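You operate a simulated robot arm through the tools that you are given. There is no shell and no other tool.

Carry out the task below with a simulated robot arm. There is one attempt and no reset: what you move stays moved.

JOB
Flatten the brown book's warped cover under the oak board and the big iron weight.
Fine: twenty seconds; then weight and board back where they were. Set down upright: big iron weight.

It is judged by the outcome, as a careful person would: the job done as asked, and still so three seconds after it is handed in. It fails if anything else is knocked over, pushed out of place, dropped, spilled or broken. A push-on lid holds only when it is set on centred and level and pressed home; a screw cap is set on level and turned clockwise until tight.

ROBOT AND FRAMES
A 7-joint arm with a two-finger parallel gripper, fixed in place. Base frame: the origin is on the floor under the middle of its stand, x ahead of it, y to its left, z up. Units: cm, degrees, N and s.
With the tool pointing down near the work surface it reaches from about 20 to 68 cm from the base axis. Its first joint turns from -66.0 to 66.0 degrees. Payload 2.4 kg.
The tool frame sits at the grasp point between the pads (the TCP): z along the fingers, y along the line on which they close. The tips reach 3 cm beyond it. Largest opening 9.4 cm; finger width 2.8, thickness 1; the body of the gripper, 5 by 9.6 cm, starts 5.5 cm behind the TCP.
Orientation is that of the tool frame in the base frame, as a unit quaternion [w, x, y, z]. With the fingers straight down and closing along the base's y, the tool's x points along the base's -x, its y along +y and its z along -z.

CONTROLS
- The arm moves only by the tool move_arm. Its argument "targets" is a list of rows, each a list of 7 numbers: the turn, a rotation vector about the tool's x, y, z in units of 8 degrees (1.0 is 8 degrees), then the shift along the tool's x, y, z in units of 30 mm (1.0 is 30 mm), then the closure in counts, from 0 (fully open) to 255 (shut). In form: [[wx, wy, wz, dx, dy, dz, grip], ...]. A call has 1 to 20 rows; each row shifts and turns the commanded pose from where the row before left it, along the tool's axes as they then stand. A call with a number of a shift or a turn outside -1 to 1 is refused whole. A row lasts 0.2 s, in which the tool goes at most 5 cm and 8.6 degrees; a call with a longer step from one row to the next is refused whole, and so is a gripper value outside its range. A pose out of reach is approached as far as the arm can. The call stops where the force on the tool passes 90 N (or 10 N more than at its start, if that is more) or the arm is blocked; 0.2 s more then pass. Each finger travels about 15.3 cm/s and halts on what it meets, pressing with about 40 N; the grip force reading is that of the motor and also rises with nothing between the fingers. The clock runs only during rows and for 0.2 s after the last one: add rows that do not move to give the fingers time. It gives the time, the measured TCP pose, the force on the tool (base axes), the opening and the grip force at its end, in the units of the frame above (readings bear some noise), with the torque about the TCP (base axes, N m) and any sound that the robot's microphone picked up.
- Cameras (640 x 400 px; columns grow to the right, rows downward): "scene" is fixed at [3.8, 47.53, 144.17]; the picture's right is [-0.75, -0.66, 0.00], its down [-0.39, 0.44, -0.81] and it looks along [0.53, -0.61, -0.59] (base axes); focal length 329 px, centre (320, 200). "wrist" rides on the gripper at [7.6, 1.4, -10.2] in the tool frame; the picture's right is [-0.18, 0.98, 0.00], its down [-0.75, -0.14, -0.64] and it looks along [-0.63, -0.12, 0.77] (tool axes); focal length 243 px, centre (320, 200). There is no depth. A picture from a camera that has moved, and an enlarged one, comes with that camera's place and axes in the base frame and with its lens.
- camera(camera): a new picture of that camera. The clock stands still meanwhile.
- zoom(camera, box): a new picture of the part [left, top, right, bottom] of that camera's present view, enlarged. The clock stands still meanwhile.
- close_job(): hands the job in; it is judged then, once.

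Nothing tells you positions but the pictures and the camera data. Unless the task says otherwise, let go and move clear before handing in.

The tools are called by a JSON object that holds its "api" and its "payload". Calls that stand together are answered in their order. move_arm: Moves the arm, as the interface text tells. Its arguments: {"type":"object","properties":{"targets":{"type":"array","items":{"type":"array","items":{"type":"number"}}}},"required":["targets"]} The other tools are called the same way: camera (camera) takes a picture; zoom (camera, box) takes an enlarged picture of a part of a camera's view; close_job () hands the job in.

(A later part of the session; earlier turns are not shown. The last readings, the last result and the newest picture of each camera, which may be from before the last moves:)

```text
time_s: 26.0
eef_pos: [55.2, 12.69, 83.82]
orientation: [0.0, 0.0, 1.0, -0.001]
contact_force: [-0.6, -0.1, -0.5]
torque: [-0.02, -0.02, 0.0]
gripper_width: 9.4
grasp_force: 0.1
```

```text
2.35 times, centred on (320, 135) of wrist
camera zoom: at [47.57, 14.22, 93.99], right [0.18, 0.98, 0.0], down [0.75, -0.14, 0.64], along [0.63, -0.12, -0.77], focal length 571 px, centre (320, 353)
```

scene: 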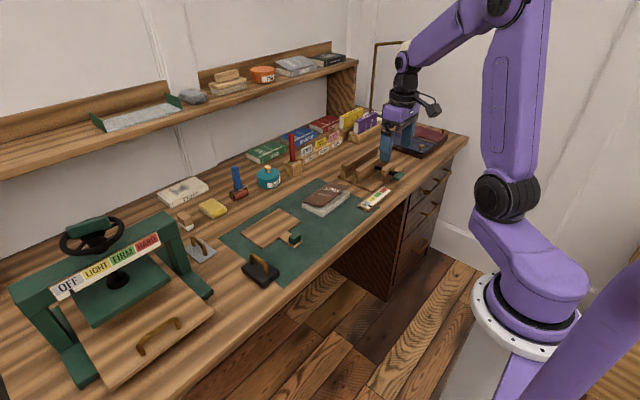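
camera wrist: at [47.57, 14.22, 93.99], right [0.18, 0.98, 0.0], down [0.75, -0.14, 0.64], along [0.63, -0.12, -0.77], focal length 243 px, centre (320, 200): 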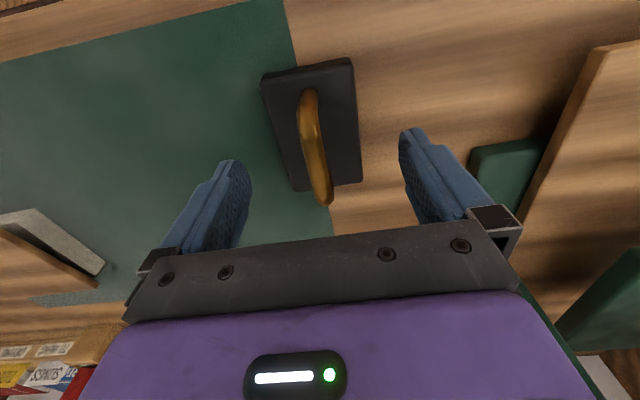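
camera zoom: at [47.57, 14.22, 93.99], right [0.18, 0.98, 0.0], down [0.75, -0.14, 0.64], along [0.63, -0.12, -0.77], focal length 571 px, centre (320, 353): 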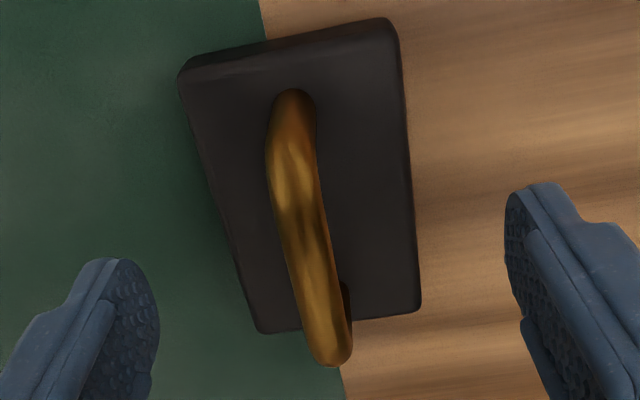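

The bar is centred between the fingers. I'll go down 2.6 cm so the pads take the bar, then close.

{"api": "move_arm", "payload": {"targets": [[0, 0, 0, -0.02, 0.01, 0.43, 0], [0, 0, 0, 0, 0, 0.43, 0], [0, 0, 0, 0, 0, 0, 0], [0, 0, 0, 0, 0, 0, 120], [0, 0, 0, 0, 0, 0, 200], [0, 0, 0, 0, 0, 0, 255], [0, 0, 0, 0, 0, 0, 255], [0, 0, 0, 0, 0, 0, 255]]}}

{"api": "camera", "payload": {"camera": "wrist"}}

{"api": "zoom", "payload": {"camera": "scene", "box": [210, 210, 310, 295]}}

```text
time_s: 27.8
eef_pos: [55.13, 12.66, 81.26]
orientation: [0.0, 0.0, 1.0, 0.001]
contact_force: [0.5, -2.7, -0.4]
torque: [0.04, 0.06, -0.01]
gripper_width: 1.59
grasp_force: 40.1
```

```text
taken
camera wrist: at [47.62, 14.2, 91.51], right [0.18, 0.98, 0.0], down [0.75, -0.14, 0.64], along [0.63, -0.12, -0.77], focal length 243 px, centre (320, 200)
```

wrist: 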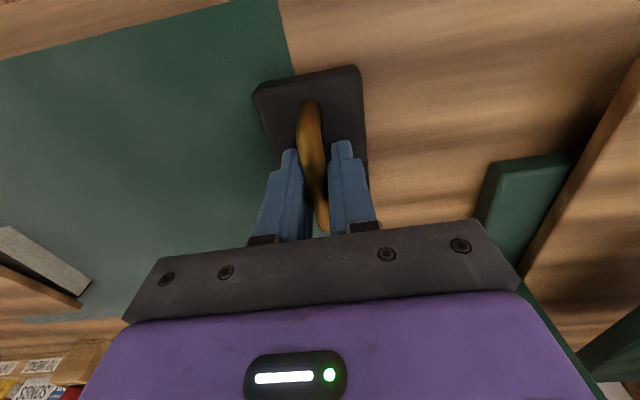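

```text
4.71 times, centred on (260, 252) of scene
camera zoom: at [3.81, 47.52, 144.17], right [-0.75, -0.66, 0.0], down [-0.39, 0.44, -0.81], along [0.53, -0.61, -0.59], focal length 1548 px, centre (602, -47)
```

zoom: 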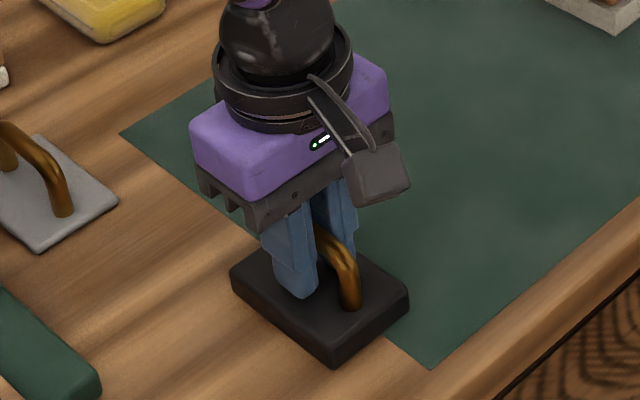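

The handle is gripped. I'll lift gently to check the mass and for any tilt.

{"api": "move_arm", "payload": {"targets": [[0, 0, 0, 0, 0, -0.1, 255], [0, 0, 0, 0, 0, -0.15, 255], [0, 0, 0, 0, 0, -0.2, 255], [0, 0, 0, 0, 0, -0.2, 255], [0, 0, 0, 0, 0, 0, 255], [0, 0, 0, 0, 0, 0, 255]]}}

{"api": "camera", "payload": {"camera": "wrist"}}

{"api": "zoom", "payload": {"camera": "scene", "box": [210, 210, 310, 295]}}

```text
time_s: 29.2
eef_pos: [55.29, 12.81, 83.09]
orientation: [0.001, 0.0, 1.0, 0.0]
contact_force: [0.1, 0.3, -9.2]
torque: [-0.02, -0.03, -0.03]
gripper_width: 1.59
grasp_force: 39.8
```

```text
taken
camera wrist: at [47.65, 14.3, 93.38], right [0.18, 0.98, 0.0], down [0.75, -0.14, 0.64], along [0.63, -0.12, -0.77], focal length 243 px, centre (320, 200)
```

wrist: 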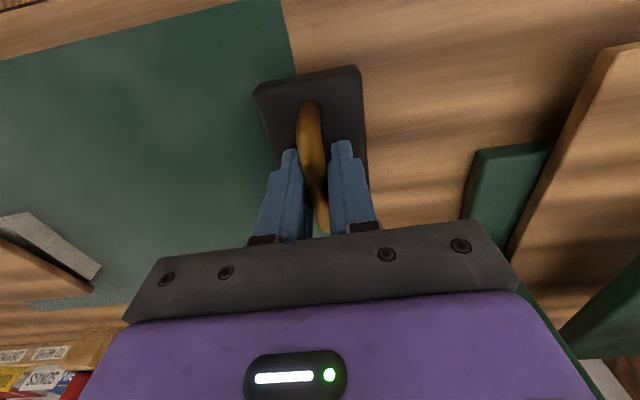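

```text
4.71 times, centred on (260, 252) of scene
camera zoom: at [3.82, 47.53, 144.17], right [-0.75, -0.66, 0.0], down [-0.39, 0.44, -0.81], along [0.53, -0.61, -0.59], focal length 1548 px, centre (602, -47)
```

zoom: 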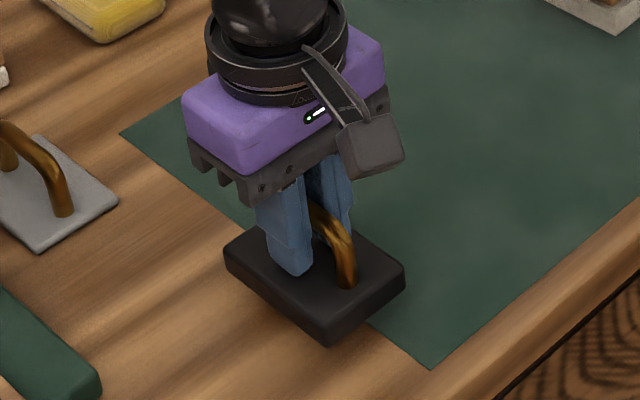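

The weight is about 0.94 kg and hangs level. I'll raise it well above the board's handle and carry it over the book.

{"api": "move_arm", "payload": {"targets": [[0, 0, 0, 0, 0, -0.5, 255], [0, 0, 0, 0, 0, -0.8, 255], [0, 0, 0, 0, 0, -0.8, 255], [0, 0, 0, 0, 0, -0.8, 255], [0, 0, 0, 0, 0, -0.433, 255], [0, 0, 0, 0, 0, 0, 255]]}}

{"api": "move_arm", "payload": {"targets": [[0, 0, 0, -0.0756, -0.4, 0, 255], [0, 0, 0, -0.1323, -0.7, 0, 255], [0, 0, 0, -0.1664, -0.88, 0, 255], [0, 0, 0, -0.1664, -0.88, 0, 255], [0, 0, 0, -0.1664, -0.88, 0, 255], [0, 0, 0, -0.1664, -0.88, 0, 255], [0, 0, 0, -0.1664, -0.88, 0, 255], [0, 0, 0, -0.1664, -0.88, 0, 255], [0, 0, 0, -0.1664, -0.88, 0, 255], [0, 0, 0, -0.1664, -0.88, 0, 255], [0, 0, 0, -0.1664, -0.88, 0, 255], [0, 0, 0, -0.1664, -0.88, 0, 255], [0, 0, 0, -0.1664, -0.88, 0, 255], [0, 0, 0, -0.1664, -0.88, 0, 255], [0, 0, 0, -0.0756, -0.4, 0, 255], [0, 0, 0, -0.0333, -0.176, 0, 255], [0, 0, 0, 0, 0, 0, 255], [0, 0, 0, 0, 0, 0, 255]]}}

{"api": "camera", "payload": {"camera": "wrist"}}

{"api": "zoom", "payload": {"camera": "scene", "box": [280, 140, 380, 220]}}

{"api": "camera", "payload": {"camera": "scene"}}

```text
time_s: 30.6
eef_pos: [55.28, 12.77, 93.25]
orientation: [0.0, -0.001, 1.0, 0.0]
contact_force: [0.1, 0.5, -7.6]
torque: [0.0, 0.0, -0.03]
gripper_width: 1.62
grasp_force: 40.1
```

```text
time_s: 34.4
eef_pos: [62.28, -23.93, 92.88]
orientation: [0.0, -0.001, 1.0, 0.0]
contact_force: [-0.8, 0.0, -7.6]
torque: [0.01, -0.04, -0.01]
gripper_width: 1.61
grasp_force: 39.9
```

```text
taken
camera wrist: at [54.64, -22.52, 103.18], right [0.18, 0.98, 0.0], down [0.75, -0.14, 0.64], along [0.63, -0.12, -0.77], focal length 243 px, centre (320, 200)
```

wrist: 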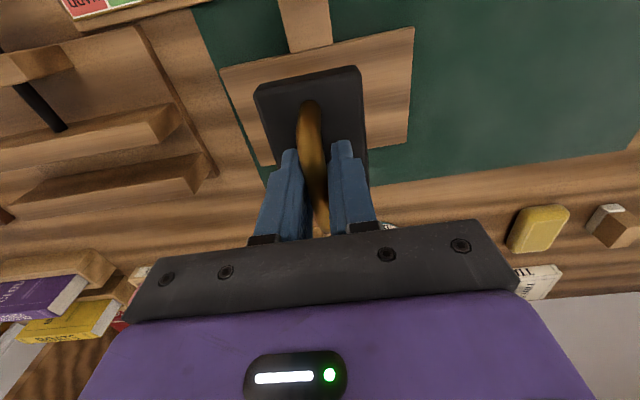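

```text
5.00 times, centred on (330, 180) of scene
camera zoom: at [3.82, 47.52, 144.17], right [-0.75, -0.66, 0.0], down [-0.39, 0.44, -0.81], along [0.53, -0.61, -0.59], focal length 1644 px, centre (270, 300)
```

zoom: 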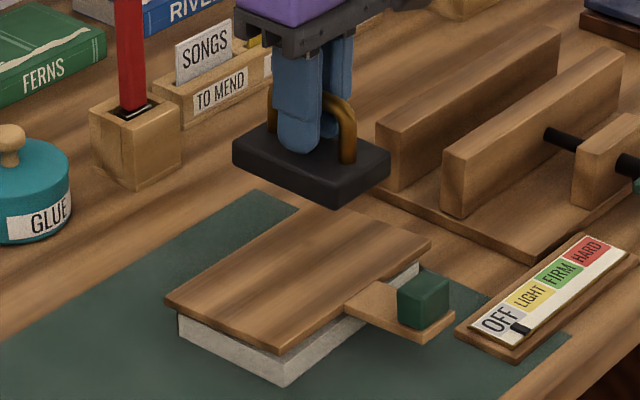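

```text
taken
```

scene: 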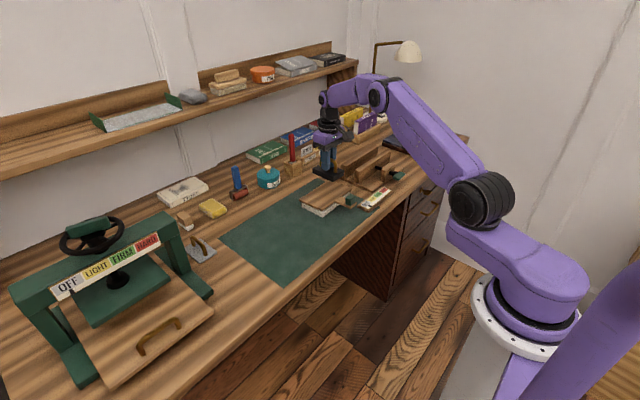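

The weight hangs over the middle of the board. I'll lower it to just above, then in small force-checked steps.

{"api": "move_arm", "payload": {"targets": [[0, 0, 0, 0, 0, 0.5, 255], [0, 0, 0, 0, 0, 0.7, 255], [0, 0, 0, 0, 0, 0.7, 255], [0, 0, 0, 0, 0, 0.3, 255], [0, 0, 0, 0, 0, 0, 255], [0, 0, 0, 0, 0, 0, 255]]}}

{"api": "zoom", "payload": {"camera": "scene", "box": [290, 150, 370, 220]}}

{"api": "camera", "payload": {"camera": "wrist"}}

```text
time_s: 35.8
eef_pos: [62.38, -24.05, 86.52]
orientation: [0.001, 0.0, 1.0, 0.001]
contact_force: [-0.3, 0.5, -7.7]
torque: [-0.02, 0.05, -0.01]
gripper_width: 1.6
grasp_force: 40.2
```

```text
5.71 times, centred on (330, 185) of scene
camera zoom: at [3.82, 47.52, 144.17], right [-0.75, -0.66, 0.0], down [-0.39, 0.44, -0.81], along [0.53, -0.61, -0.59], focal length 1879 px, centre (263, 286)
```

zoom: 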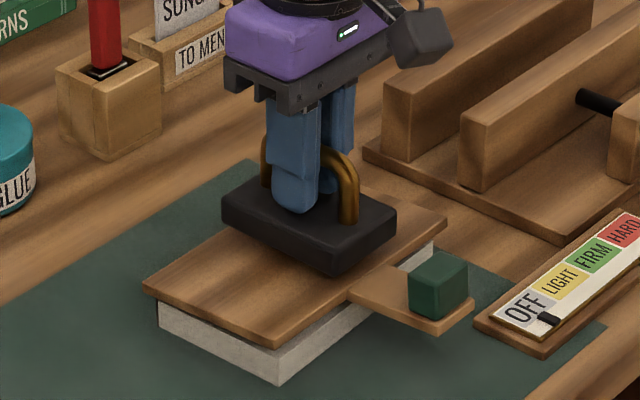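

```text
taken
camera wrist: at [54.66, -22.57, 96.8], right [0.18, 0.98, 0.0], down [0.75, -0.14, 0.64], along [0.63, -0.12, -0.77], focal length 243 px, centre (320, 200)
```

wrist: 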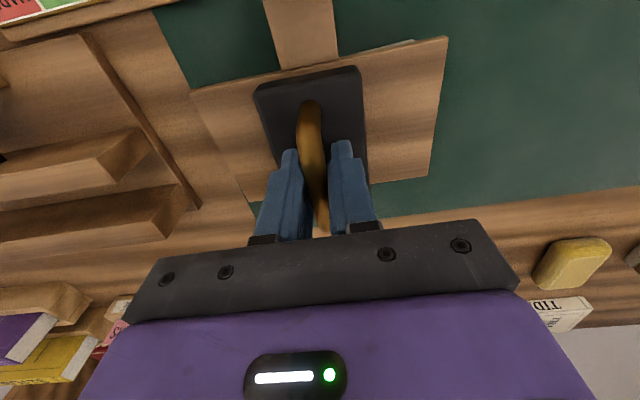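

{"api": "move_arm", "payload": {"targets": [[0, 0, 0, 0, 0, 0.12, 255], [0, 0, 0, 0, 0, 0.12, 255], [0, 0, 0, 0, 0, 0.1, 255], [0, 0, 0, 0, 0, 0, 255]]}}

{"api": "zoom", "payload": {"camera": "scene", "box": [290, 150, 370, 220]}}

```text
time_s: 36.8
eef_pos: [62.43, -24.04, 85.5]
orientation: [0.0, 0.0, 1.0, 0.0]
contact_force: [0.5, 0.4, -7.5]
torque: [-0.01, -0.02, 0.01]
gripper_width: 1.58
grasp_force: 40.1
```

```text
5.71 times, centred on (330, 185) of scene
camera zoom: at [3.82, 47.52, 144.17], right [-0.75, -0.66, 0.0], down [-0.39, 0.44, -0.81], along [0.53, -0.61, -0.59], focal length 1879 px, centre (263, 286)
```

zoom: 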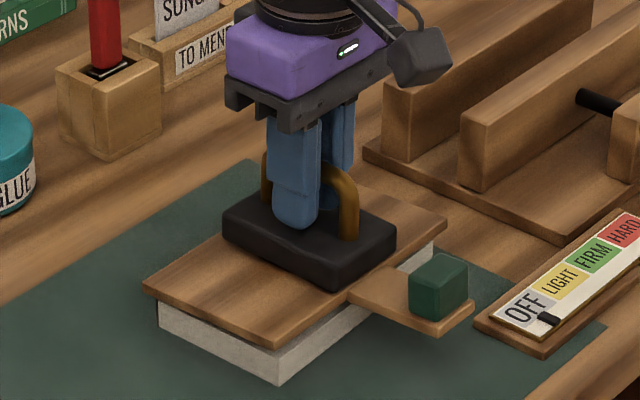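

{"api": "move_arm", "payload": {"targets": [[0, 0, 0, 0, 0, 0.08, 255], [0, 0, 0, 0, 0, 0.08, 255], [0, 0, 0, 0, 0, 0, 255]]}}

{"api": "move_arm", "payload": {"targets": [[0, 0, 0, 0, 0, 0.05, 255], [0, 0, 0, 0, 0, 0, 255], [0, 0, 0, 0, 0, 0, 255]]}}

{"api": "zoom", "payload": {"camera": "scene", "box": [290, 150, 370, 220]}}

```text
time_s: 37.6
eef_pos: [62.36, -24.09, 84.94]
orientation: [0.0, 0.0, 1.0, 0.0]
contact_force: [0.2, -0.3, -7.7]
torque: [-0.01, -0.02, 0.0]
gripper_width: 1.61
grasp_force: 39.7
```

```text
time_s: 38.4
eef_pos: [62.25, -24.06, 84.89]
orientation: [0.0, 0.0, 1.0, 0.0]
contact_force: [-0.6, 0.0, -7.3]
torque: [0.05, 0.0, -0.04]
gripper_width: 1.63
grasp_force: 39.4
```

```text
5.71 times, centred on (330, 185) of scene
camera zoom: at [3.82, 47.52, 144.17], right [-0.75, -0.66, 0.0], down [-0.39, 0.44, -0.81], along [0.53, -0.61, -0.59], focal length 1879 px, centre (263, 286)
```

zoom: 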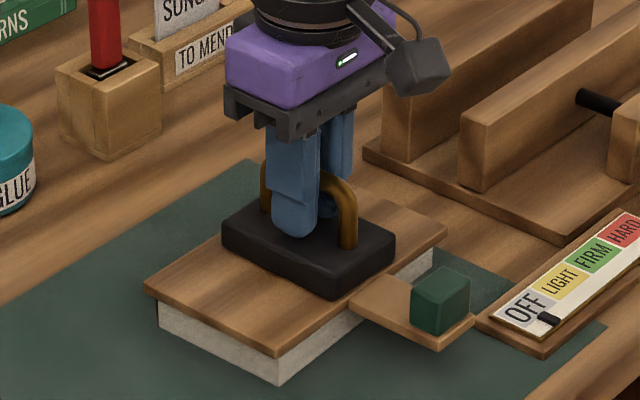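

{"api": "move_arm", "payload": {"targets": [[0, 0, 0, 0, 0, 0.05, 255], [0, 0, 0, 0, 0, 0, 255], [0, 0, 0, 0, 0, 0, 255]]}}

{"api": "move_arm", "payload": {"targets": [[0, 0, 0, 0, 0, 0.05, 255], [0, 0, 0, 0, 0, 0, 255], [0, 0, 0, 0, 0, 0, 255]]}}

{"api": "zoom", "payload": {"camera": "scene", "box": [290, 150, 370, 220]}}

```text
time_s: 39.2
eef_pos: [62.29, -24.2, 84.64]
orientation: [0.0, 0.0, 1.0, 0.0]
contact_force: [0.4, -0.2, -7.7]
torque: [-0.03, 0.06, 0.0]
gripper_width: 1.63
grasp_force: 40.0
```

```text
time_s: 40.0
eef_pos: [62.38, -24.11, 84.66]
orientation: [0.001, 0.0, 1.0, 0.0]
contact_force: [-2.6, 0.5, 3.4]
torque: [0.01, -0.09, 0.01]
gripper_width: 1.59
grasp_force: 40.1
```

```text
5.71 times, centred on (330, 185) of scene
camera zoom: at [3.79, 47.53, 144.17], right [-0.75, -0.66, 0.0], down [-0.39, 0.44, -0.81], along [0.53, -0.61, -0.59], focal length 1879 px, centre (263, 286)
```

zoom: 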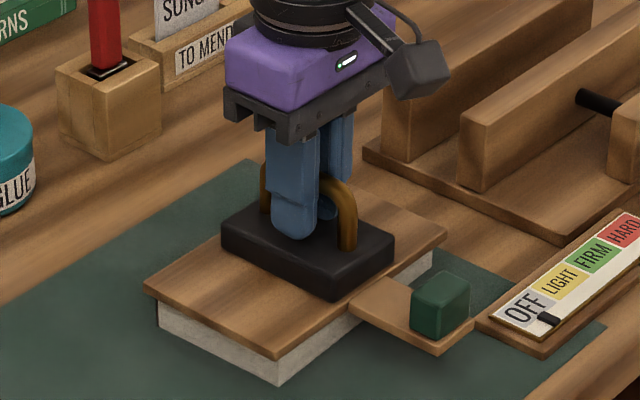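

The weight is seated flat on the board, since the force changed sign. I'll ease off a hair, release, and rise clear of the handle.

{"api": "move_arm", "payload": {"targets": [[0, 0, 0, 0, 0, -0.02, 255], [0, 0, 0, 0, 0, 0, 230], [0, 0, 0, 0, 0, 0, 190], [0, 0, 0, 0, 0, 0, 150], [0, 0, 0, 0, 0, 0, 130], [0, 0, 0, 0, 0, 0, 130]]}}

{"api": "zoom", "payload": {"camera": "scene", "box": [290, 150, 370, 220]}}

{"api": "camera", "payload": {"camera": "wrist"}}

```text
time_s: 41.4
eef_pos: [62.4, -24.09, 84.66]
orientation: [0.0, -0.001, 1.0, 0.0]
contact_force: [-0.2, 0.0, -0.3]
torque: [0.0, 0.01, 0.0]
gripper_width: 4.59
grasp_force: 0.1
```

```text
5.71 times, centred on (330, 185) of scene
camera zoom: at [3.8, 47.53, 144.17], right [-0.75, -0.66, 0.0], down [-0.39, 0.44, -0.81], along [0.53, -0.61, -0.59], focal length 1879 px, centre (263, 286)
```

zoom: 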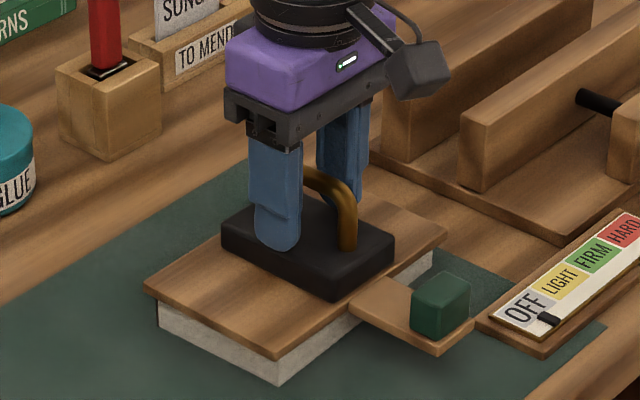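

```text
taken
camera wrist: at [54.68, -22.58, 94.89], right [0.18, 0.98, 0.0], down [0.75, -0.14, 0.64], along [0.63, -0.12, -0.77], focal length 243 px, centre (320, 200)
```

wrist: 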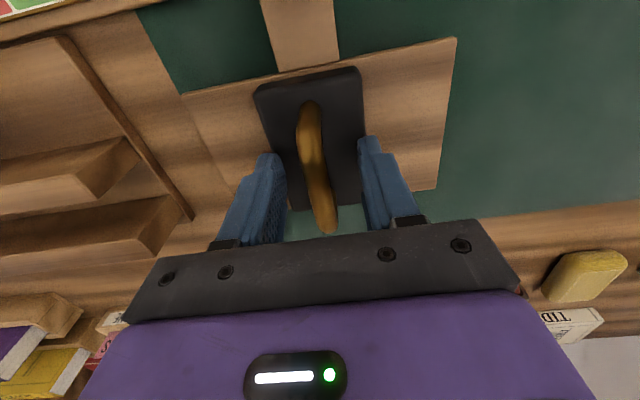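

The weight stands freely and the press is on from about t=41 s. I'll back straight up 6 cm and inspect the stack.

{"api": "move_arm", "payload": {"targets": [[0, 0, 0, 0, 0, -0.4, 130], [0, 0, 0, 0, 0, -0.8, 130], [0, 0, 0, 0, 0, -0.8, 130], [0, 0, 0, 0, 0, 0, 130]]}}

{"api": "zoom", "payload": {"camera": "scene", "box": [290, 150, 370, 220]}}

{"api": "camera", "payload": {"camera": "wrist"}}

```text
time_s: 42.4
eef_pos: [62.29, -23.94, 90.62]
orientation: [0.0, -0.001, 1.0, 0.0]
contact_force: [0.5, -0.9, 0.1]
torque: [-0.01, 0.01, -0.02]
gripper_width: 4.61
grasp_force: 0.0
```

```text
5.71 times, centred on (330, 185) of scene
camera zoom: at [3.8, 47.53, 144.17], right [-0.75, -0.66, 0.0], down [-0.39, 0.44, -0.81], along [0.53, -0.61, -0.59], focal length 1879 px, centre (263, 286)
```

zoom: 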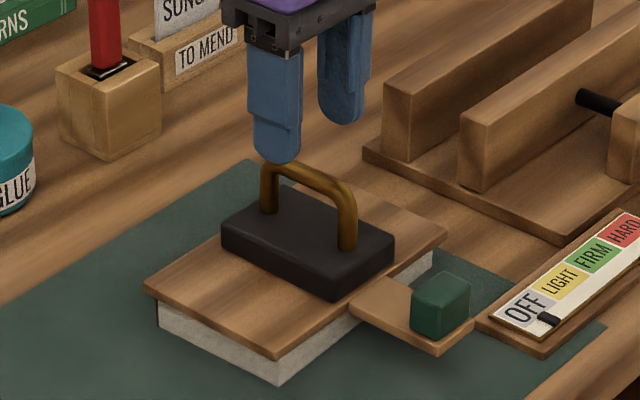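

```text
taken
camera wrist: at [54.66, -22.48, 100.88], right [0.18, 0.98, 0.0], down [0.75, -0.14, 0.64], along [0.63, -0.12, -0.77], focal length 243 px, centre (320, 200)
```

wrist: 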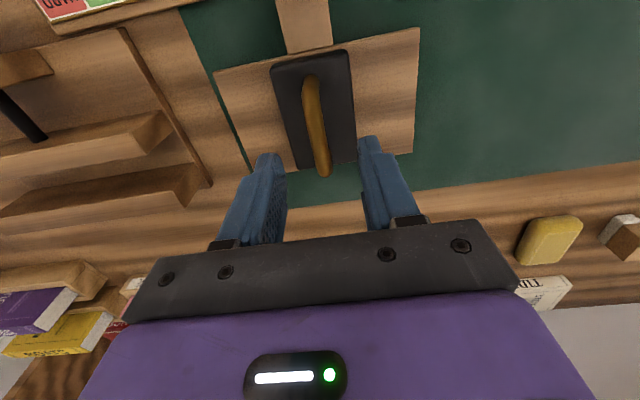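

The stack is flat and steady. I'll wait out the twenty seconds with idle rows.

{"api": "move_arm", "payload": {"targets": [[0, 0, 0, 0, 0, 0, 130], [0, 0, 0, 0, 0, 0, 130], [0, 0, 0, 0, 0, 0, 130], [0, 0, 0, 0, 0, 0, 130], [0, 0, 0, 0, 0, 0, 130], [0, 0, 0, 0, 0, 0, 130], [0, 0, 0, 0, 0, 0, 130], [0, 0, 0, 0, 0, 0, 130], [0, 0, 0, 0, 0, 0, 130], [0, 0, 0, 0, 0, 0, 130], [0, 0, 0, 0, 0, 0, 130], [0, 0, 0, 0, 0, 0, 130], [0, 0, 0, 0, 0, 0, 130], [0, 0, 0, 0, 0, 0, 130], [0, 0, 0, 0, 0, 0, 130], [0, 0, 0, 0, 0, 0, 130], [0, 0, 0, 0, 0, 0, 130], [0, 0, 0, 0, 0, 0, 130], [0, 0, 0, 0, 0, 0, 130], [0, 0, 0, 0, 0, 0, 130]]}}

{"api": "move_arm", "payload": {"targets": [[0, 0, 0, 0, 0, 0, 130], [0, 0, 0, 0, 0, 0, 130], [0, 0, 0, 0, 0, 0, 130], [0, 0, 0, 0, 0, 0, 130], [0, 0, 0, 0, 0, 0, 130], [0, 0, 0, 0, 0, 0, 130], [0, 0, 0, 0, 0, 0, 130], [0, 0, 0, 0, 0, 0, 130], [0, 0, 0, 0, 0, 0, 130], [0, 0, 0, 0, 0, 0, 130], [0, 0, 0, 0, 0, 0, 130], [0, 0, 0, 0, 0, 0, 130], [0, 0, 0, 0, 0, 0, 130], [0, 0, 0, 0, 0, 0, 130], [0, 0, 0, 0, 0, 0, 130], [0, 0, 0, 0, 0, 0, 130], [0, 0, 0, 0, 0, 0, 130], [0, 0, 0, 0, 0, 0, 130], [0, 0, 0, 0, 0, 0, 130], [0, 0, 0, 0, 0, 0, 130]]}}

{"api": "move_arm", "payload": {"targets": [[0, 0, 0, 0, 0, 0, 130], [0, 0, 0, 0, 0, 0, 130], [0, 0, 0, 0, 0, 0, 130], [0, 0, 0, 0, 0, 0, 130], [0, 0, 0, 0, 0, 0, 130], [0, 0, 0, 0, 0, 0, 130], [0, 0, 0, 0, 0, 0, 130], [0, 0, 0, 0, 0, 0, 130], [0, 0, 0, 0, 0, 0, 130], [0, 0, 0, 0, 0, 0, 130], [0, 0, 0, 0, 0, 0, 130], [0, 0, 0, 0, 0, 0, 130], [0, 0, 0, 0, 0, 0, 130], [0, 0, 0, 0, 0, 0, 130], [0, 0, 0, 0, 0, 0, 130], [0, 0, 0, 0, 0, 0, 130], [0, 0, 0, 0, 0, 0, 130], [0, 0, 0, 0, 0, 0, 130], [0, 0, 0, 0, 0, 0, 130], [0, 0, 0, 0, 0, 0, 130]]}}

{"api": "move_arm", "payload": {"targets": [[0, 0, 0, 0, 0, 0, 130], [0, 0, 0, 0, 0, 0, 130], [0, 0, 0, 0, 0, 0, 130], [0, 0, 0, 0, 0, 0, 130], [0, 0, 0, 0, 0, 0, 130], [0, 0, 0, 0, 0, 0, 130], [0, 0, 0, 0, 0, 0, 130], [0, 0, 0, 0, 0, 0, 130], [0, 0, 0, 0, 0, 0, 130], [0, 0, 0, 0, 0, 0, 130], [0, 0, 0, 0, 0, 0, 130], [0, 0, 0, 0, 0, 0, 130], [0, 0, 0, 0, 0, 0, 130], [0, 0, 0, 0, 0, 0, 130], [0, 0, 0, 0, 0, 0, 130], [0, 0, 0, 0, 0, 0, 130], [0, 0, 0, 0, 0, 0, 130], [0, 0, 0, 0, 0, 0, 130], [0, 0, 0, 0, 0, 0, 130], [0, 0, 0, 0, 0, 0, 130]]}}

{"api": "camera", "payload": {"camera": "scene"}}

{"api": "zoom", "payload": {"camera": "scene", "box": [290, 150, 370, 220]}}

```text
time_s: 46.6
eef_pos: [62.35, -24.09, 90.61]
orientation: [0.001, 0.001, 1.0, 0.0]
contact_force: [-0.7, 0.4, 0.5]
torque: [-0.04, 0.05, 0.01]
gripper_width: 4.62
grasp_force: 0.0
```

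```text
time_s: 50.8
eef_pos: [62.32, -24.07, 90.64]
orientation: [0.0, 0.0, 1.0, 0.0]
contact_force: [-0.4, -0.3, 0.4]
torque: [0.02, 0.01, -0.03]
gripper_width: 4.62
grasp_force: 0.0
```

```text
time_s: 55.0
eef_pos: [62.27, -24.1, 90.64]
orientation: [0.0, -0.001, 1.0, 0.0]
contact_force: [0.6, -0.3, 1.0]
torque: [0.03, 0.01, -0.03]
gripper_width: 4.61
grasp_force: 0.1
```

```text
time_s: 59.2
eef_pos: [62.38, -23.98, 90.6]
orientation: [0.0, 0.0, 1.0, 0.0]
contact_force: [0.6, 0.1, -0.5]
torque: [0.0, 0.0, -0.03]
gripper_width: 4.62
grasp_force: 0.0
```

```text
taken
```

scene: 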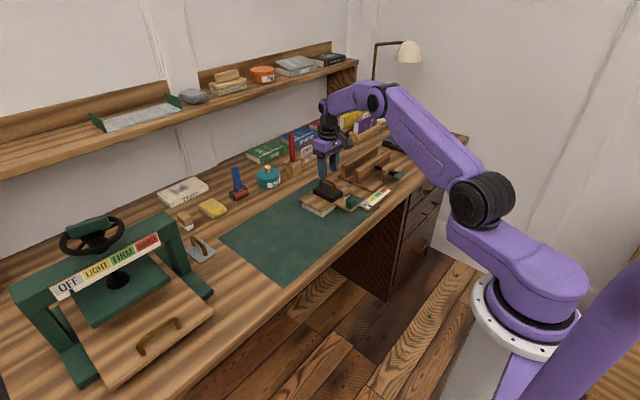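

```text
5.71 times, centred on (330, 185) of scene
camera zoom: at [3.8, 47.53, 144.17], right [-0.75, -0.66, 0.0], down [-0.39, 0.44, -0.81], along [0.53, -0.61, -0.59], focal length 1879 px, centre (263, 286)
```

zoom: 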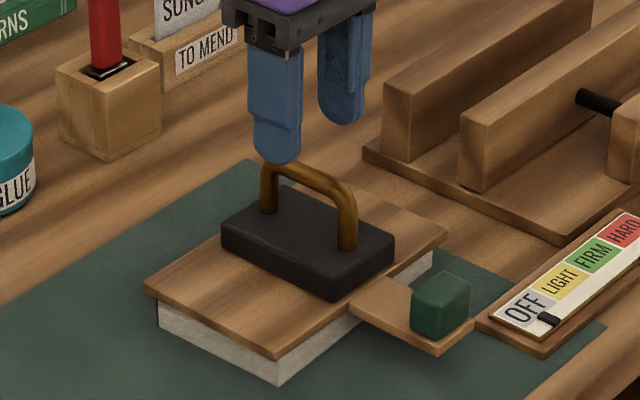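

It has been pressed for about 18.5 s. I'll wait two more seconds, then go back down over the handle and re-grip.

{"api": "move_arm", "payload": {"targets": [[0, 0, 0, 0, 0, 0, 130], [0, 0, 0, 0, 0, 0, 130], [0, 0, 0, 0, 0, 0, 130], [0, 0, 0, 0, 0, 0, 130], [0, 0, 0, 0, 0, 0, 130], [0, 0, 0, 0, 0, 0, 130], [0, 0, 0, 0, 0, 0, 130], [0, 0, 0, 0, 0, 0, 130], [0, 0, 0, 0, 0, 0.6, 130], [0, 0, 0, 0, 0, 0.8, 130], [0, 0, 0, 0, 0, 0.6, 130], [0, 0, 0, 0, 0, 0, 130], [0, 0, 0, 0, 0, 0, 130], [0, 0, 0, 0, 0, 0, 200], [0, 0, 0, 0, 0, 0, 255], [0, 0, 0, 0, 0, 0, 255], [0, 0, 0, 0, 0, 0, 255]]}}

{"api": "zoom", "payload": {"camera": "scene", "box": [290, 150, 370, 220]}}

{"api": "camera", "payload": {"camera": "wrist"}}

```text
time_s: 62.8
eef_pos: [62.49, -24.09, 84.72]
orientation: [0.0, 0.0, 1.0, 0.0]
contact_force: [0.3, -0.3, 0.6]
torque: [0.01, -0.05, 0.0]
gripper_width: 1.59
grasp_force: 39.8
```

```text
5.71 times, centred on (330, 185) of scene
camera zoom: at [3.81, 47.52, 144.17], right [-0.75, -0.66, 0.0], down [-0.39, 0.44, -0.81], along [0.53, -0.61, -0.59], focal length 1879 px, centre (263, 286)
```

zoom: 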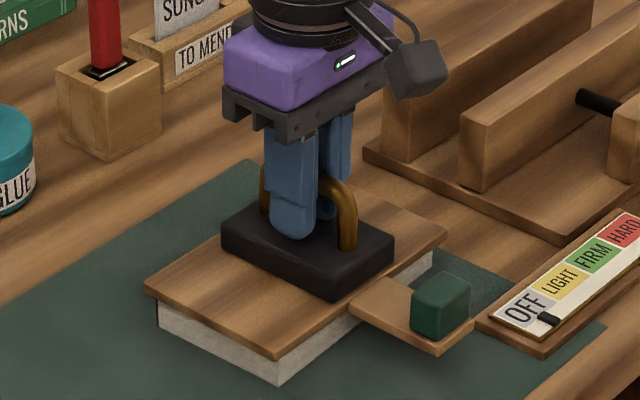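

```text
taken
camera wrist: at [54.78, -22.55, 94.91], right [0.18, 0.98, 0.0], down [0.75, -0.14, 0.64], along [0.63, -0.12, -0.77], focal length 243 px, centre (320, 200)
```

wrist: 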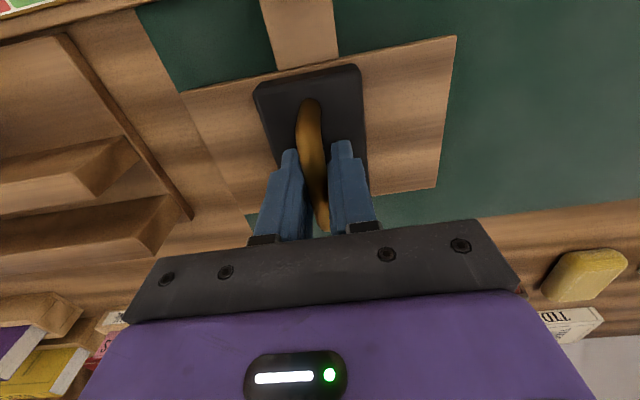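

Twenty-two seconds have passed and the handle is gripped again. I'll lift the weight straight up and check how the board and cover sit.

{"api": "move_arm", "payload": {"targets": [[0, 0, 0, 0, 0, -0.15, 255], [0, 0, 0, 0, 0, -0.25, 255], [0, 0, 0, 0, 0, -0.5, 255], [0, 0, 0, 0, 0, -0.8, 255], [0, 0, 0, 0, 0, -0.8, 255], [0, 0, 0, 0, 0, -0.32, 255], [0, 0, 0, 0, 0, 0, 255], [0, 0, 0, 0, 0, 0, 255]]}}

{"api": "zoom", "payload": {"camera": "scene", "box": [290, 150, 370, 220]}}

{"api": "camera", "payload": {"camera": "wrist"}}

```text
time_s: 64.6
eef_pos: [62.34, -24.09, 93.18]
orientation: [-0.001, 0.0, 1.0, -0.001]
contact_force: [0.1, 0.3, -7.5]
torque: [0.01, 0.02, -0.03]
gripper_width: 1.62
grasp_force: 40.2
```

```text
5.71 times, centred on (330, 185) of scene
camera zoom: at [3.82, 47.52, 144.17], right [-0.75, -0.66, 0.0], down [-0.39, 0.44, -0.81], along [0.53, -0.61, -0.59], focal length 1879 px, centre (263, 286)
```

zoom: 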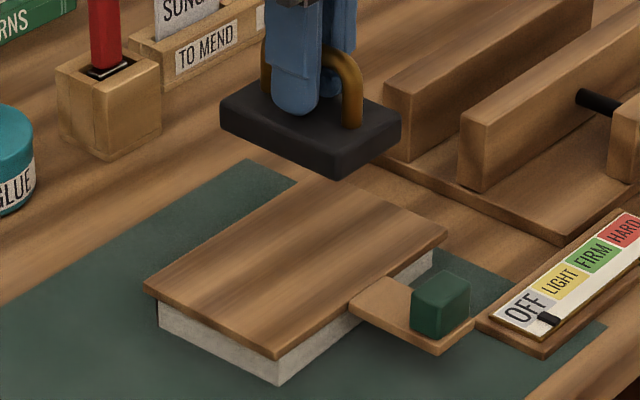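

```text
taken
camera wrist: at [54.71, -22.55, 103.34], right [0.18, 0.98, 0.0], down [0.75, -0.14, 0.64], along [0.63, -0.12, -0.77], focal length 243 px, centre (320, 200)
```

wrist: 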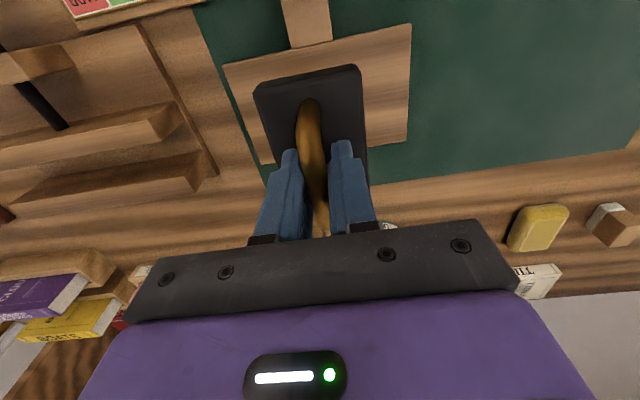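

The board stays flat with the weight off, so the cover has set. I'll carry the weight back along the same path to its original spot.

{"api": "move_arm", "payload": {"targets": [[0, 0, 0, 0.0756, 0.4, 0, 255], [0, 0, 0, 0.1323, 0.7, 0, 255], [0, 0, 0, 0.1664, 0.88, 0, 255], [0, 0, 0, 0.1664, 0.88, 0, 255], [0, 0, 0, 0.1664, 0.88, 0, 255], [0, 0, 0, 0.1664, 0.88, 0, 255], [0, 0, 0, 0.1664, 0.88, 0, 255], [0, 0, 0, 0.1664, 0.88, 0, 255], [0, 0, 0, 0.1664, 0.88, 0, 255], [0, 0, 0, 0.1664, 0.88, 0, 255], [0, 0, 0, 0.1664, 0.88, 0, 255], [0, 0, 0, 0.1664, 0.88, 0, 255], [0, 0, 0, 0.1664, 0.88, 0, 255], [0, 0, 0, 0.1664, 0.88, 0, 255], [0, 0, 0, 0.0756, 0.4, 0, 255], [0, 0, 0, 0.0333, 0.176, 0, 255], [0, 0, 0, 0, 0, 0, 255], [0, 0, 0, 0, 0, 0, 255]]}}

{"api": "move_arm", "payload": {"targets": [[0, 0, 0, 0, 0, 0.5, 255], [0, 0, 0, 0, 0, 0.8, 255], [0, 0, 0, 0, 0, 0.8, 255], [0, 0, 0, 0, 0, 0.8, 255], [0, 0, 0, 0, 0, 0.4, 255], [0, 0, 0, 0, 0, 0, 255], [0, 0, 0, 0, 0, 0, 255]]}}

{"api": "camera", "payload": {"camera": "wrist"}}

{"api": "zoom", "payload": {"camera": "scene", "box": [210, 210, 310, 295]}}

```text
time_s: 68.4
eef_pos: [55.29, 12.75, 93.05]
orientation: [0.0, -0.001, 1.0, 0.0]
contact_force: [0.1, -0.3, -7.4]
torque: [0.01, 0.05, 0.02]
gripper_width: 1.62
grasp_force: 39.9
```

```text
time_s: 70.0
eef_pos: [55.42, 12.72, 83.29]
orientation: [0.0, -0.001, 1.0, 0.0]
contact_force: [-0.1, -0.2, -7.1]
torque: [0.02, 0.0, -0.02]
gripper_width: 1.61
grasp_force: 40.1
```

```text
taken
camera wrist: at [47.64, 14.25, 93.51], right [0.18, 0.98, 0.0], down [0.75, -0.14, 0.64], along [0.63, -0.12, -0.77], focal length 243 px, centre (320, 200)
```

wrist: 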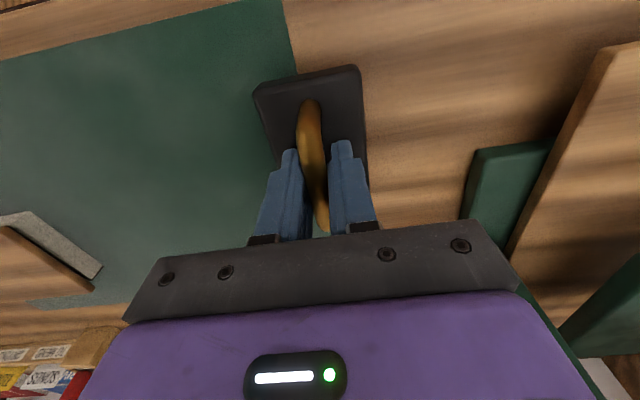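

```text
4.71 times, centred on (260, 252) of scene
camera zoom: at [3.82, 47.53, 144.17], right [-0.75, -0.66, 0.0], down [-0.39, 0.44, -0.81], along [0.53, -0.61, -0.59], focal length 1548 px, centre (602, -47)
```

zoom: 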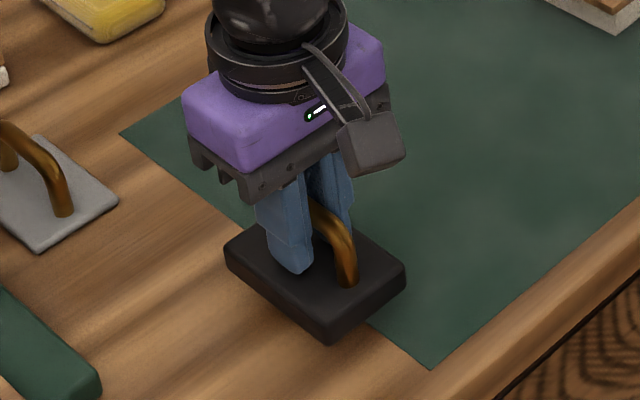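

The weight matches its original position in view. I'll lower the last two centimetres in steps.

{"api": "move_arm", "payload": {"targets": [[0, 0, 0, 0, 0, 0.3, 255], [0, 0, 0, 0, 0, 0.2, 255], [0, 0, 0, 0, 0, 0.08, 255], [0, 0, 0, 0, 0, 0, 255], [0, 0, 0, 0, 0, 0, 255]]}}

{"api": "move_arm", "payload": {"targets": [[0, 0, 0, 0, 0, 0.04, 255], [0, 0, 0, 0, 0, 0, 255]]}}

{"api": "move_arm", "payload": {"targets": [[0, 0, 0, 0, 0, 0.04, 255], [0, 0, 0, 0, 0, 0, 255]]}}

```text
time_s: 71.2
eef_pos: [55.39, 12.65, 81.63]
orientation: [0.0, 0.0, 1.0, 0.0]
contact_force: [-0.2, -0.4, -8.8]
torque: [-0.02, -0.01, 0.01]
gripper_width: 1.61
grasp_force: 40.3
```

```text
time_s: 71.8
eef_pos: [55.32, 12.73, 81.48]
orientation: [-0.001, -0.001, 1.0, 0.0]
contact_force: [0.4, -0.2, -7.7]
torque: [-0.01, -0.01, 0.03]
gripper_width: 1.6
grasp_force: 39.9
```

```text
time_s: 72.4
eef_pos: [55.3, 12.7, 81.37]
orientation: [0.0, 0.0, 1.0, 0.0]
contact_force: [-4.2, -2.4, 11.9]
torque: [-0.04, 1.1, 0.05]
gripper_width: 1.62
grasp_force: 40.1
```

Contact made. I'll ease off slightly and release the weight.

{"api": "move_arm", "payload": {"targets": [[0, 0, 0, 0, 0, -0.025, 255], [0, 0, 0, 0, 0, 0, 255], [0, 0, 0, 0, 0, 0, 230], [0, 0, 0, 0, 0, 0, 190], [0, 0, 0, 0, 0, 0, 150], [0, 0, 0, 0, 0, 0, 120], [0, 0, 0, 0, 0, 0, 120]]}}

{"api": "zoom", "payload": {"camera": "scene", "box": [210, 210, 310, 295]}}

{"api": "camera", "payload": {"camera": "wrist"}}

```text
time_s: 74.0
eef_pos: [55.3, 12.78, 81.43]
orientation: [-0.001, 0.0, 1.0, -0.001]
contact_force: [0.3, -0.1, 0.1]
torque: [-0.03, -0.02, 0.01]
gripper_width: 4.95
grasp_force: 0.0
```

```text
4.71 times, centred on (260, 252) of scene
camera zoom: at [3.8, 47.53, 144.17], right [-0.75, -0.66, 0.0], down [-0.39, 0.44, -0.81], along [0.53, -0.61, -0.59], focal length 1548 px, centre (602, -47)
```

zoom: 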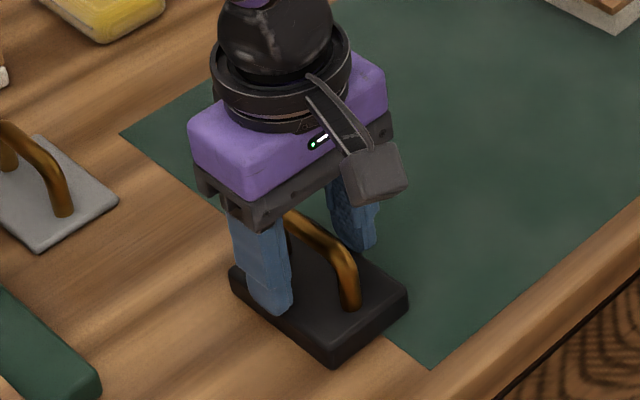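

```text
taken
camera wrist: at [47.68, 14.26, 91.55], right [0.18, 0.98, 0.0], down [0.75, -0.14, 0.64], along [0.63, -0.12, -0.77], focal length 243 px, centre (320, 200)
```

wrist: 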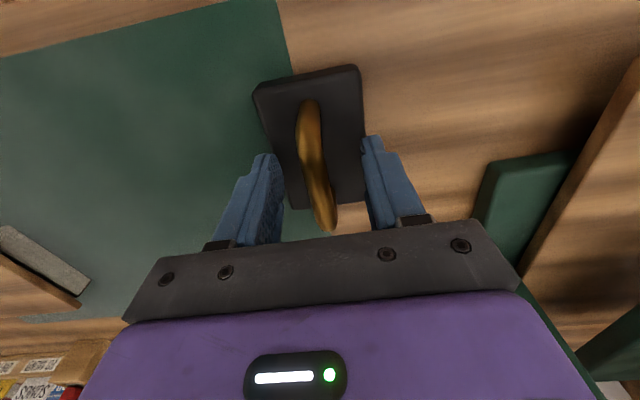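

The weight stands upright where it was. I'll rise and compare it with the original picture, then return to the board handle.

{"api": "move_arm", "payload": {"targets": [[0, 0, 0, 0, 0, -0.4, 120], [0, 0, 0, 0, 0, -0.8, 120], [0, 0, 0, 0, 0, -0.9, 120], [0, 0, 0, 0, 0, -0.9, 120], [0, 0, 0, 0, 0, -0.9, 120], [0, 0, 0, 0.05, -0.6, -0.4, 100], [0, 0, 0, 0.09, -1, 0, 100], [0, 0, 0, 0.09, -1, 0, 100], [0, 0, 0, 0.09, -1, 0, 100], [0, 0, 0, 0.09, -1, 0, 100], [0, 0, 0, 0.09, -1, 0, 100], [0, 0, 0, 0.09, -1, 0, 100], [0, 0, 0, 0.09, -1, 0, 100], [0, 0, 0, 0.09, -1, 0, 100], [0, 0, 0, 0.09, -1, 0, 100], [0, 0, 0, 0.09, -1, 0, 100], [0, 0, 0, 0.07, -1, 0, 100], [0, 0, 0, 0, -0.62, 0, 100], [0, 0, 0, 0, 0, 0, 100], [0, 0, 0, 0, 0, 0, 100]]}}

{"api": "zoom", "payload": {"camera": "scene", "box": [220, 235, 300, 295]}}

{"api": "camera", "payload": {"camera": "wrist"}}

{"api": "zoom", "payload": {"camera": "wrist", "box": [220, 60, 420, 220]}}

{"api": "zoom", "payload": {"camera": "scene", "box": [290, 150, 370, 220]}}

```text
time_s: 78.2
eef_pos: [52.25, -23.7, 94.31]
orientation: [0.0, -0.001, 1.0, -0.001]
contact_force: [0.7, 0.0, 0.1]
torque: [-0.01, -0.03, -0.01]
gripper_width: 5.72
grasp_force: 0.1
```

```text
6.67 times, centred on (260, 265) of scene
camera zoom: at [3.8, 47.52, 144.17], right [-0.75, -0.66, 0.0], down [-0.39, 0.44, -0.81], along [0.53, -0.61, -0.59], focal length 2192 px, centre (720, -233)
```

zoom: 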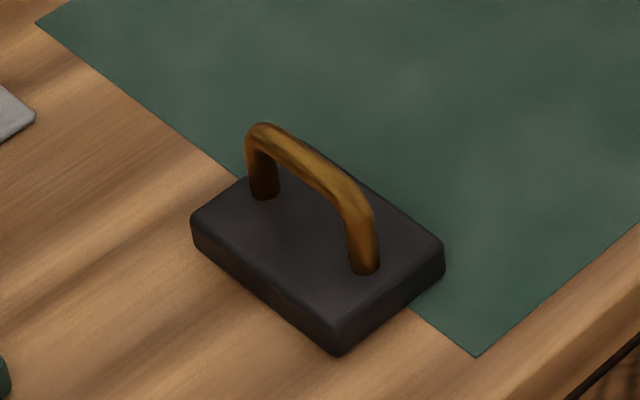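

```text
taken
camera wrist: at [44.62, -22.23, 104.57], right [0.18, 0.98, 0.0], down [0.75, -0.14, 0.64], along [0.63, -0.12, -0.77], focal length 243 px, centre (320, 200)
```

wrist: 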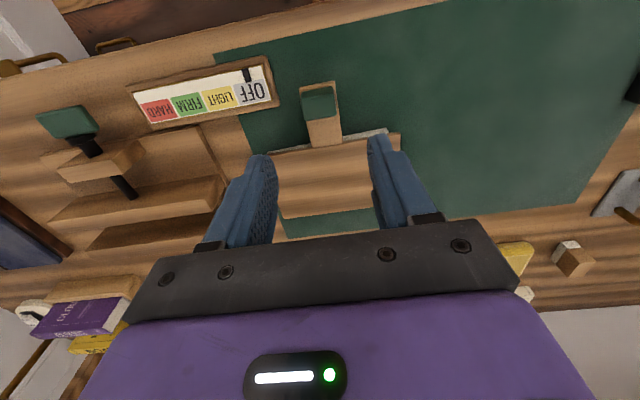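

```text
2.50 times, centred on (320, 140) of wrist
camera zoom: at [44.62, -22.23, 104.57], right [0.18, 0.98, 0.0], down [0.75, -0.14, 0.64], along [0.63, -0.12, -0.77], focal length 606 px, centre (320, 350)
```

zoom: 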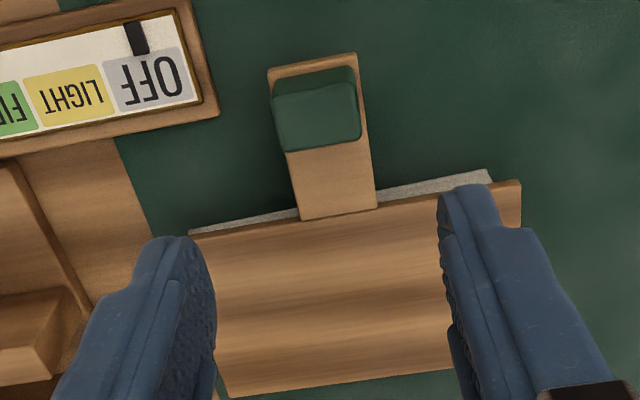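

```text
5.71 times, centred on (330, 185) of scene
camera zoom: at [3.8, 47.52, 144.17], right [-0.75, -0.66, 0.0], down [-0.39, 0.44, -0.81], along [0.53, -0.61, -0.59], focal length 1879 px, centre (263, 286)
```

zoom: 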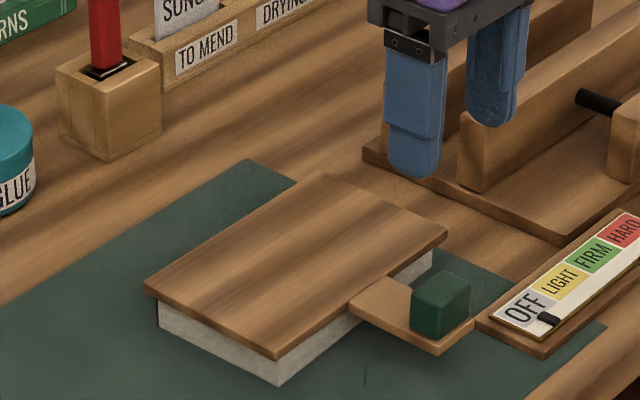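

The weight is within 2 mm of where it was, and the board lies flat on the book. I'll descend to the green block at the same grip height as before.

{"api": "move_arm", "payload": {"targets": [[0, 0, 0, 0, 0, 0.5, 90], [0, 0, 0, 0, 0, 0.9, 90], [0, 0, 0, 0, 0, 0.9, 90], [0, 0, 0, 0, 0, 0.8, 90], [0, 0, 0, 0, 0, 0.4, 90], [0, 0, 0, 0, 0, 0.25, 90], [0, 0, 0, 0, 0, 0.1, 90], [0, 0, 0, 0, 0, 0, 90]]}}

{"api": "zoom", "payload": {"camera": "wrist", "box": [220, 80, 420, 225]}}

{"api": "zoom", "payload": {"camera": "scene", "box": [290, 150, 370, 220]}}

```text
time_s: 80.0
eef_pos: [52.23, -23.85, 82.6]
orientation: [0.0, 0.0, 1.0, 0.0]
contact_force: [0.0, 0.2, 0.1]
torque: [-0.01, 0.01, -0.04]
gripper_width: 6.09
grasp_force: 0.1
```

```text
2.76 times, centred on (320, 152) of wrist
camera zoom: at [44.63, -22.42, 92.85], right [0.18, 0.98, 0.0], down [0.75, -0.14, 0.64], along [0.63, -0.12, -0.77], focal length 669 px, centre (320, 331)
```

zoom: 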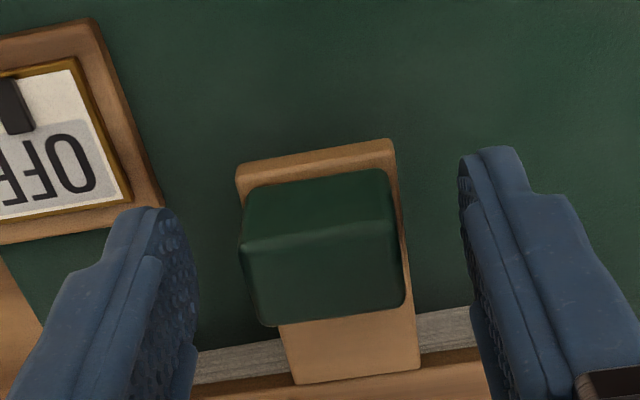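

```text
5.71 times, centred on (330, 185) of scene
camera zoom: at [3.8, 47.53, 144.17], right [-0.75, -0.66, 0.0], down [-0.39, 0.44, -0.81], along [0.53, -0.61, -0.59], focal length 1879 px, centre (263, 286)
```

zoom: 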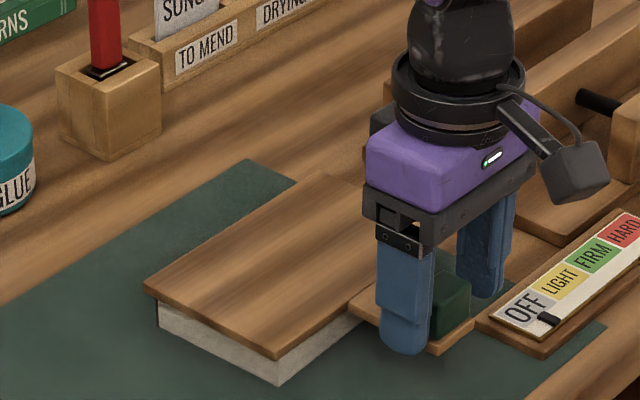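

{"api": "move_arm", "payload": {"targets": [[0, 0, 0, 0, -0.02, 0.02, 130], [0, 0, 0, 0, 0, 0, 150], [0, 0, 0, 0, 0, 0, 190], [0, 0, 0, 0, 0, 0, 255], [0, 0, 0, 0, 0, 0, 255], [0, 0, 0, 0, 0, 0, 255]]}}

{"api": "zoom", "payload": {"camera": "wrist", "box": [220, 80, 420, 225]}}

```text
time_s: 81.4
eef_pos: [52.2, -23.89, 82.58]
orientation: [0.0, 0.0, 1.0, 0.0]
contact_force: [0.5, -0.6, 0.0]
torque: [0.01, 0.02, 0.05]
gripper_width: 3.11
grasp_force: 40.1
```

```text
2.76 times, centred on (320, 152) of wrist
camera zoom: at [44.63, -22.44, 92.82], right [0.18, 0.98, 0.0], down [0.75, -0.14, 0.64], along [0.63, -0.12, -0.77], focal length 669 px, centre (320, 331)
```

zoom: 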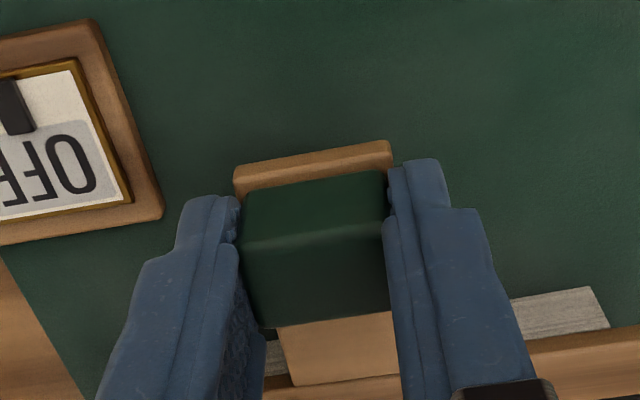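

The grip matches the original. I'll lift the board slowly and check the book's cover.

{"api": "move_arm", "payload": {"targets": [[0, 0, 0, 0, 0, -0.1, 255], [0, 0, 0, 0, 0, -0.2, 255], [0, 0, 0, 0, 0, -0.4, 255], [0, 0, 0, 0, 0, -0.6, 255], [0, 0, 0, 0, 0, -0.6, 255], [0, 0, 0, 0, 0, 0, 255], [0, 0, 0, 0, 0, 0, 255]]}}

{"api": "zoom", "payload": {"camera": "scene", "box": [280, 150, 380, 225]}}

{"api": "camera", "payload": {"camera": "wrist"}}

```text
time_s: 83.0
eef_pos: [52.4, -23.91, 88.43]
orientation: [0.0, 0.0, 1.0, 0.0]
contact_force: [-0.4, 0.5, -1.1]
torque: [-0.03, 0.05, 0.0]
gripper_width: 3.11
grasp_force: 40.4
```

```text
5.33 times, centred on (330, 188) of scene
camera zoom: at [3.81, 47.52, 144.17], right [-0.75, -0.66, 0.0], down [-0.39, 0.44, -0.81], along [0.53, -0.61, -0.59], focal length 1754 px, centre (267, 267)
```

zoom: 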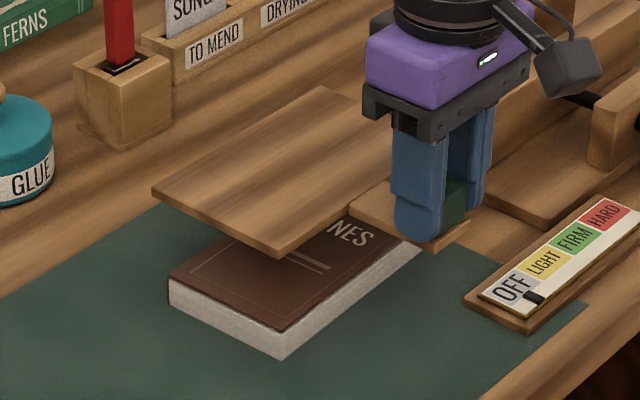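

```text
taken
camera wrist: at [44.71, -22.46, 98.54], right [0.18, 0.98, 0.0], down [0.75, -0.14, 0.64], along [0.63, -0.12, -0.77], focal length 243 px, centre (320, 200)
```

wrist: 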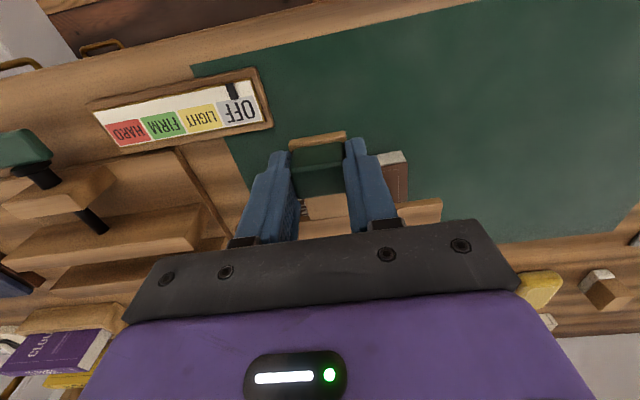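

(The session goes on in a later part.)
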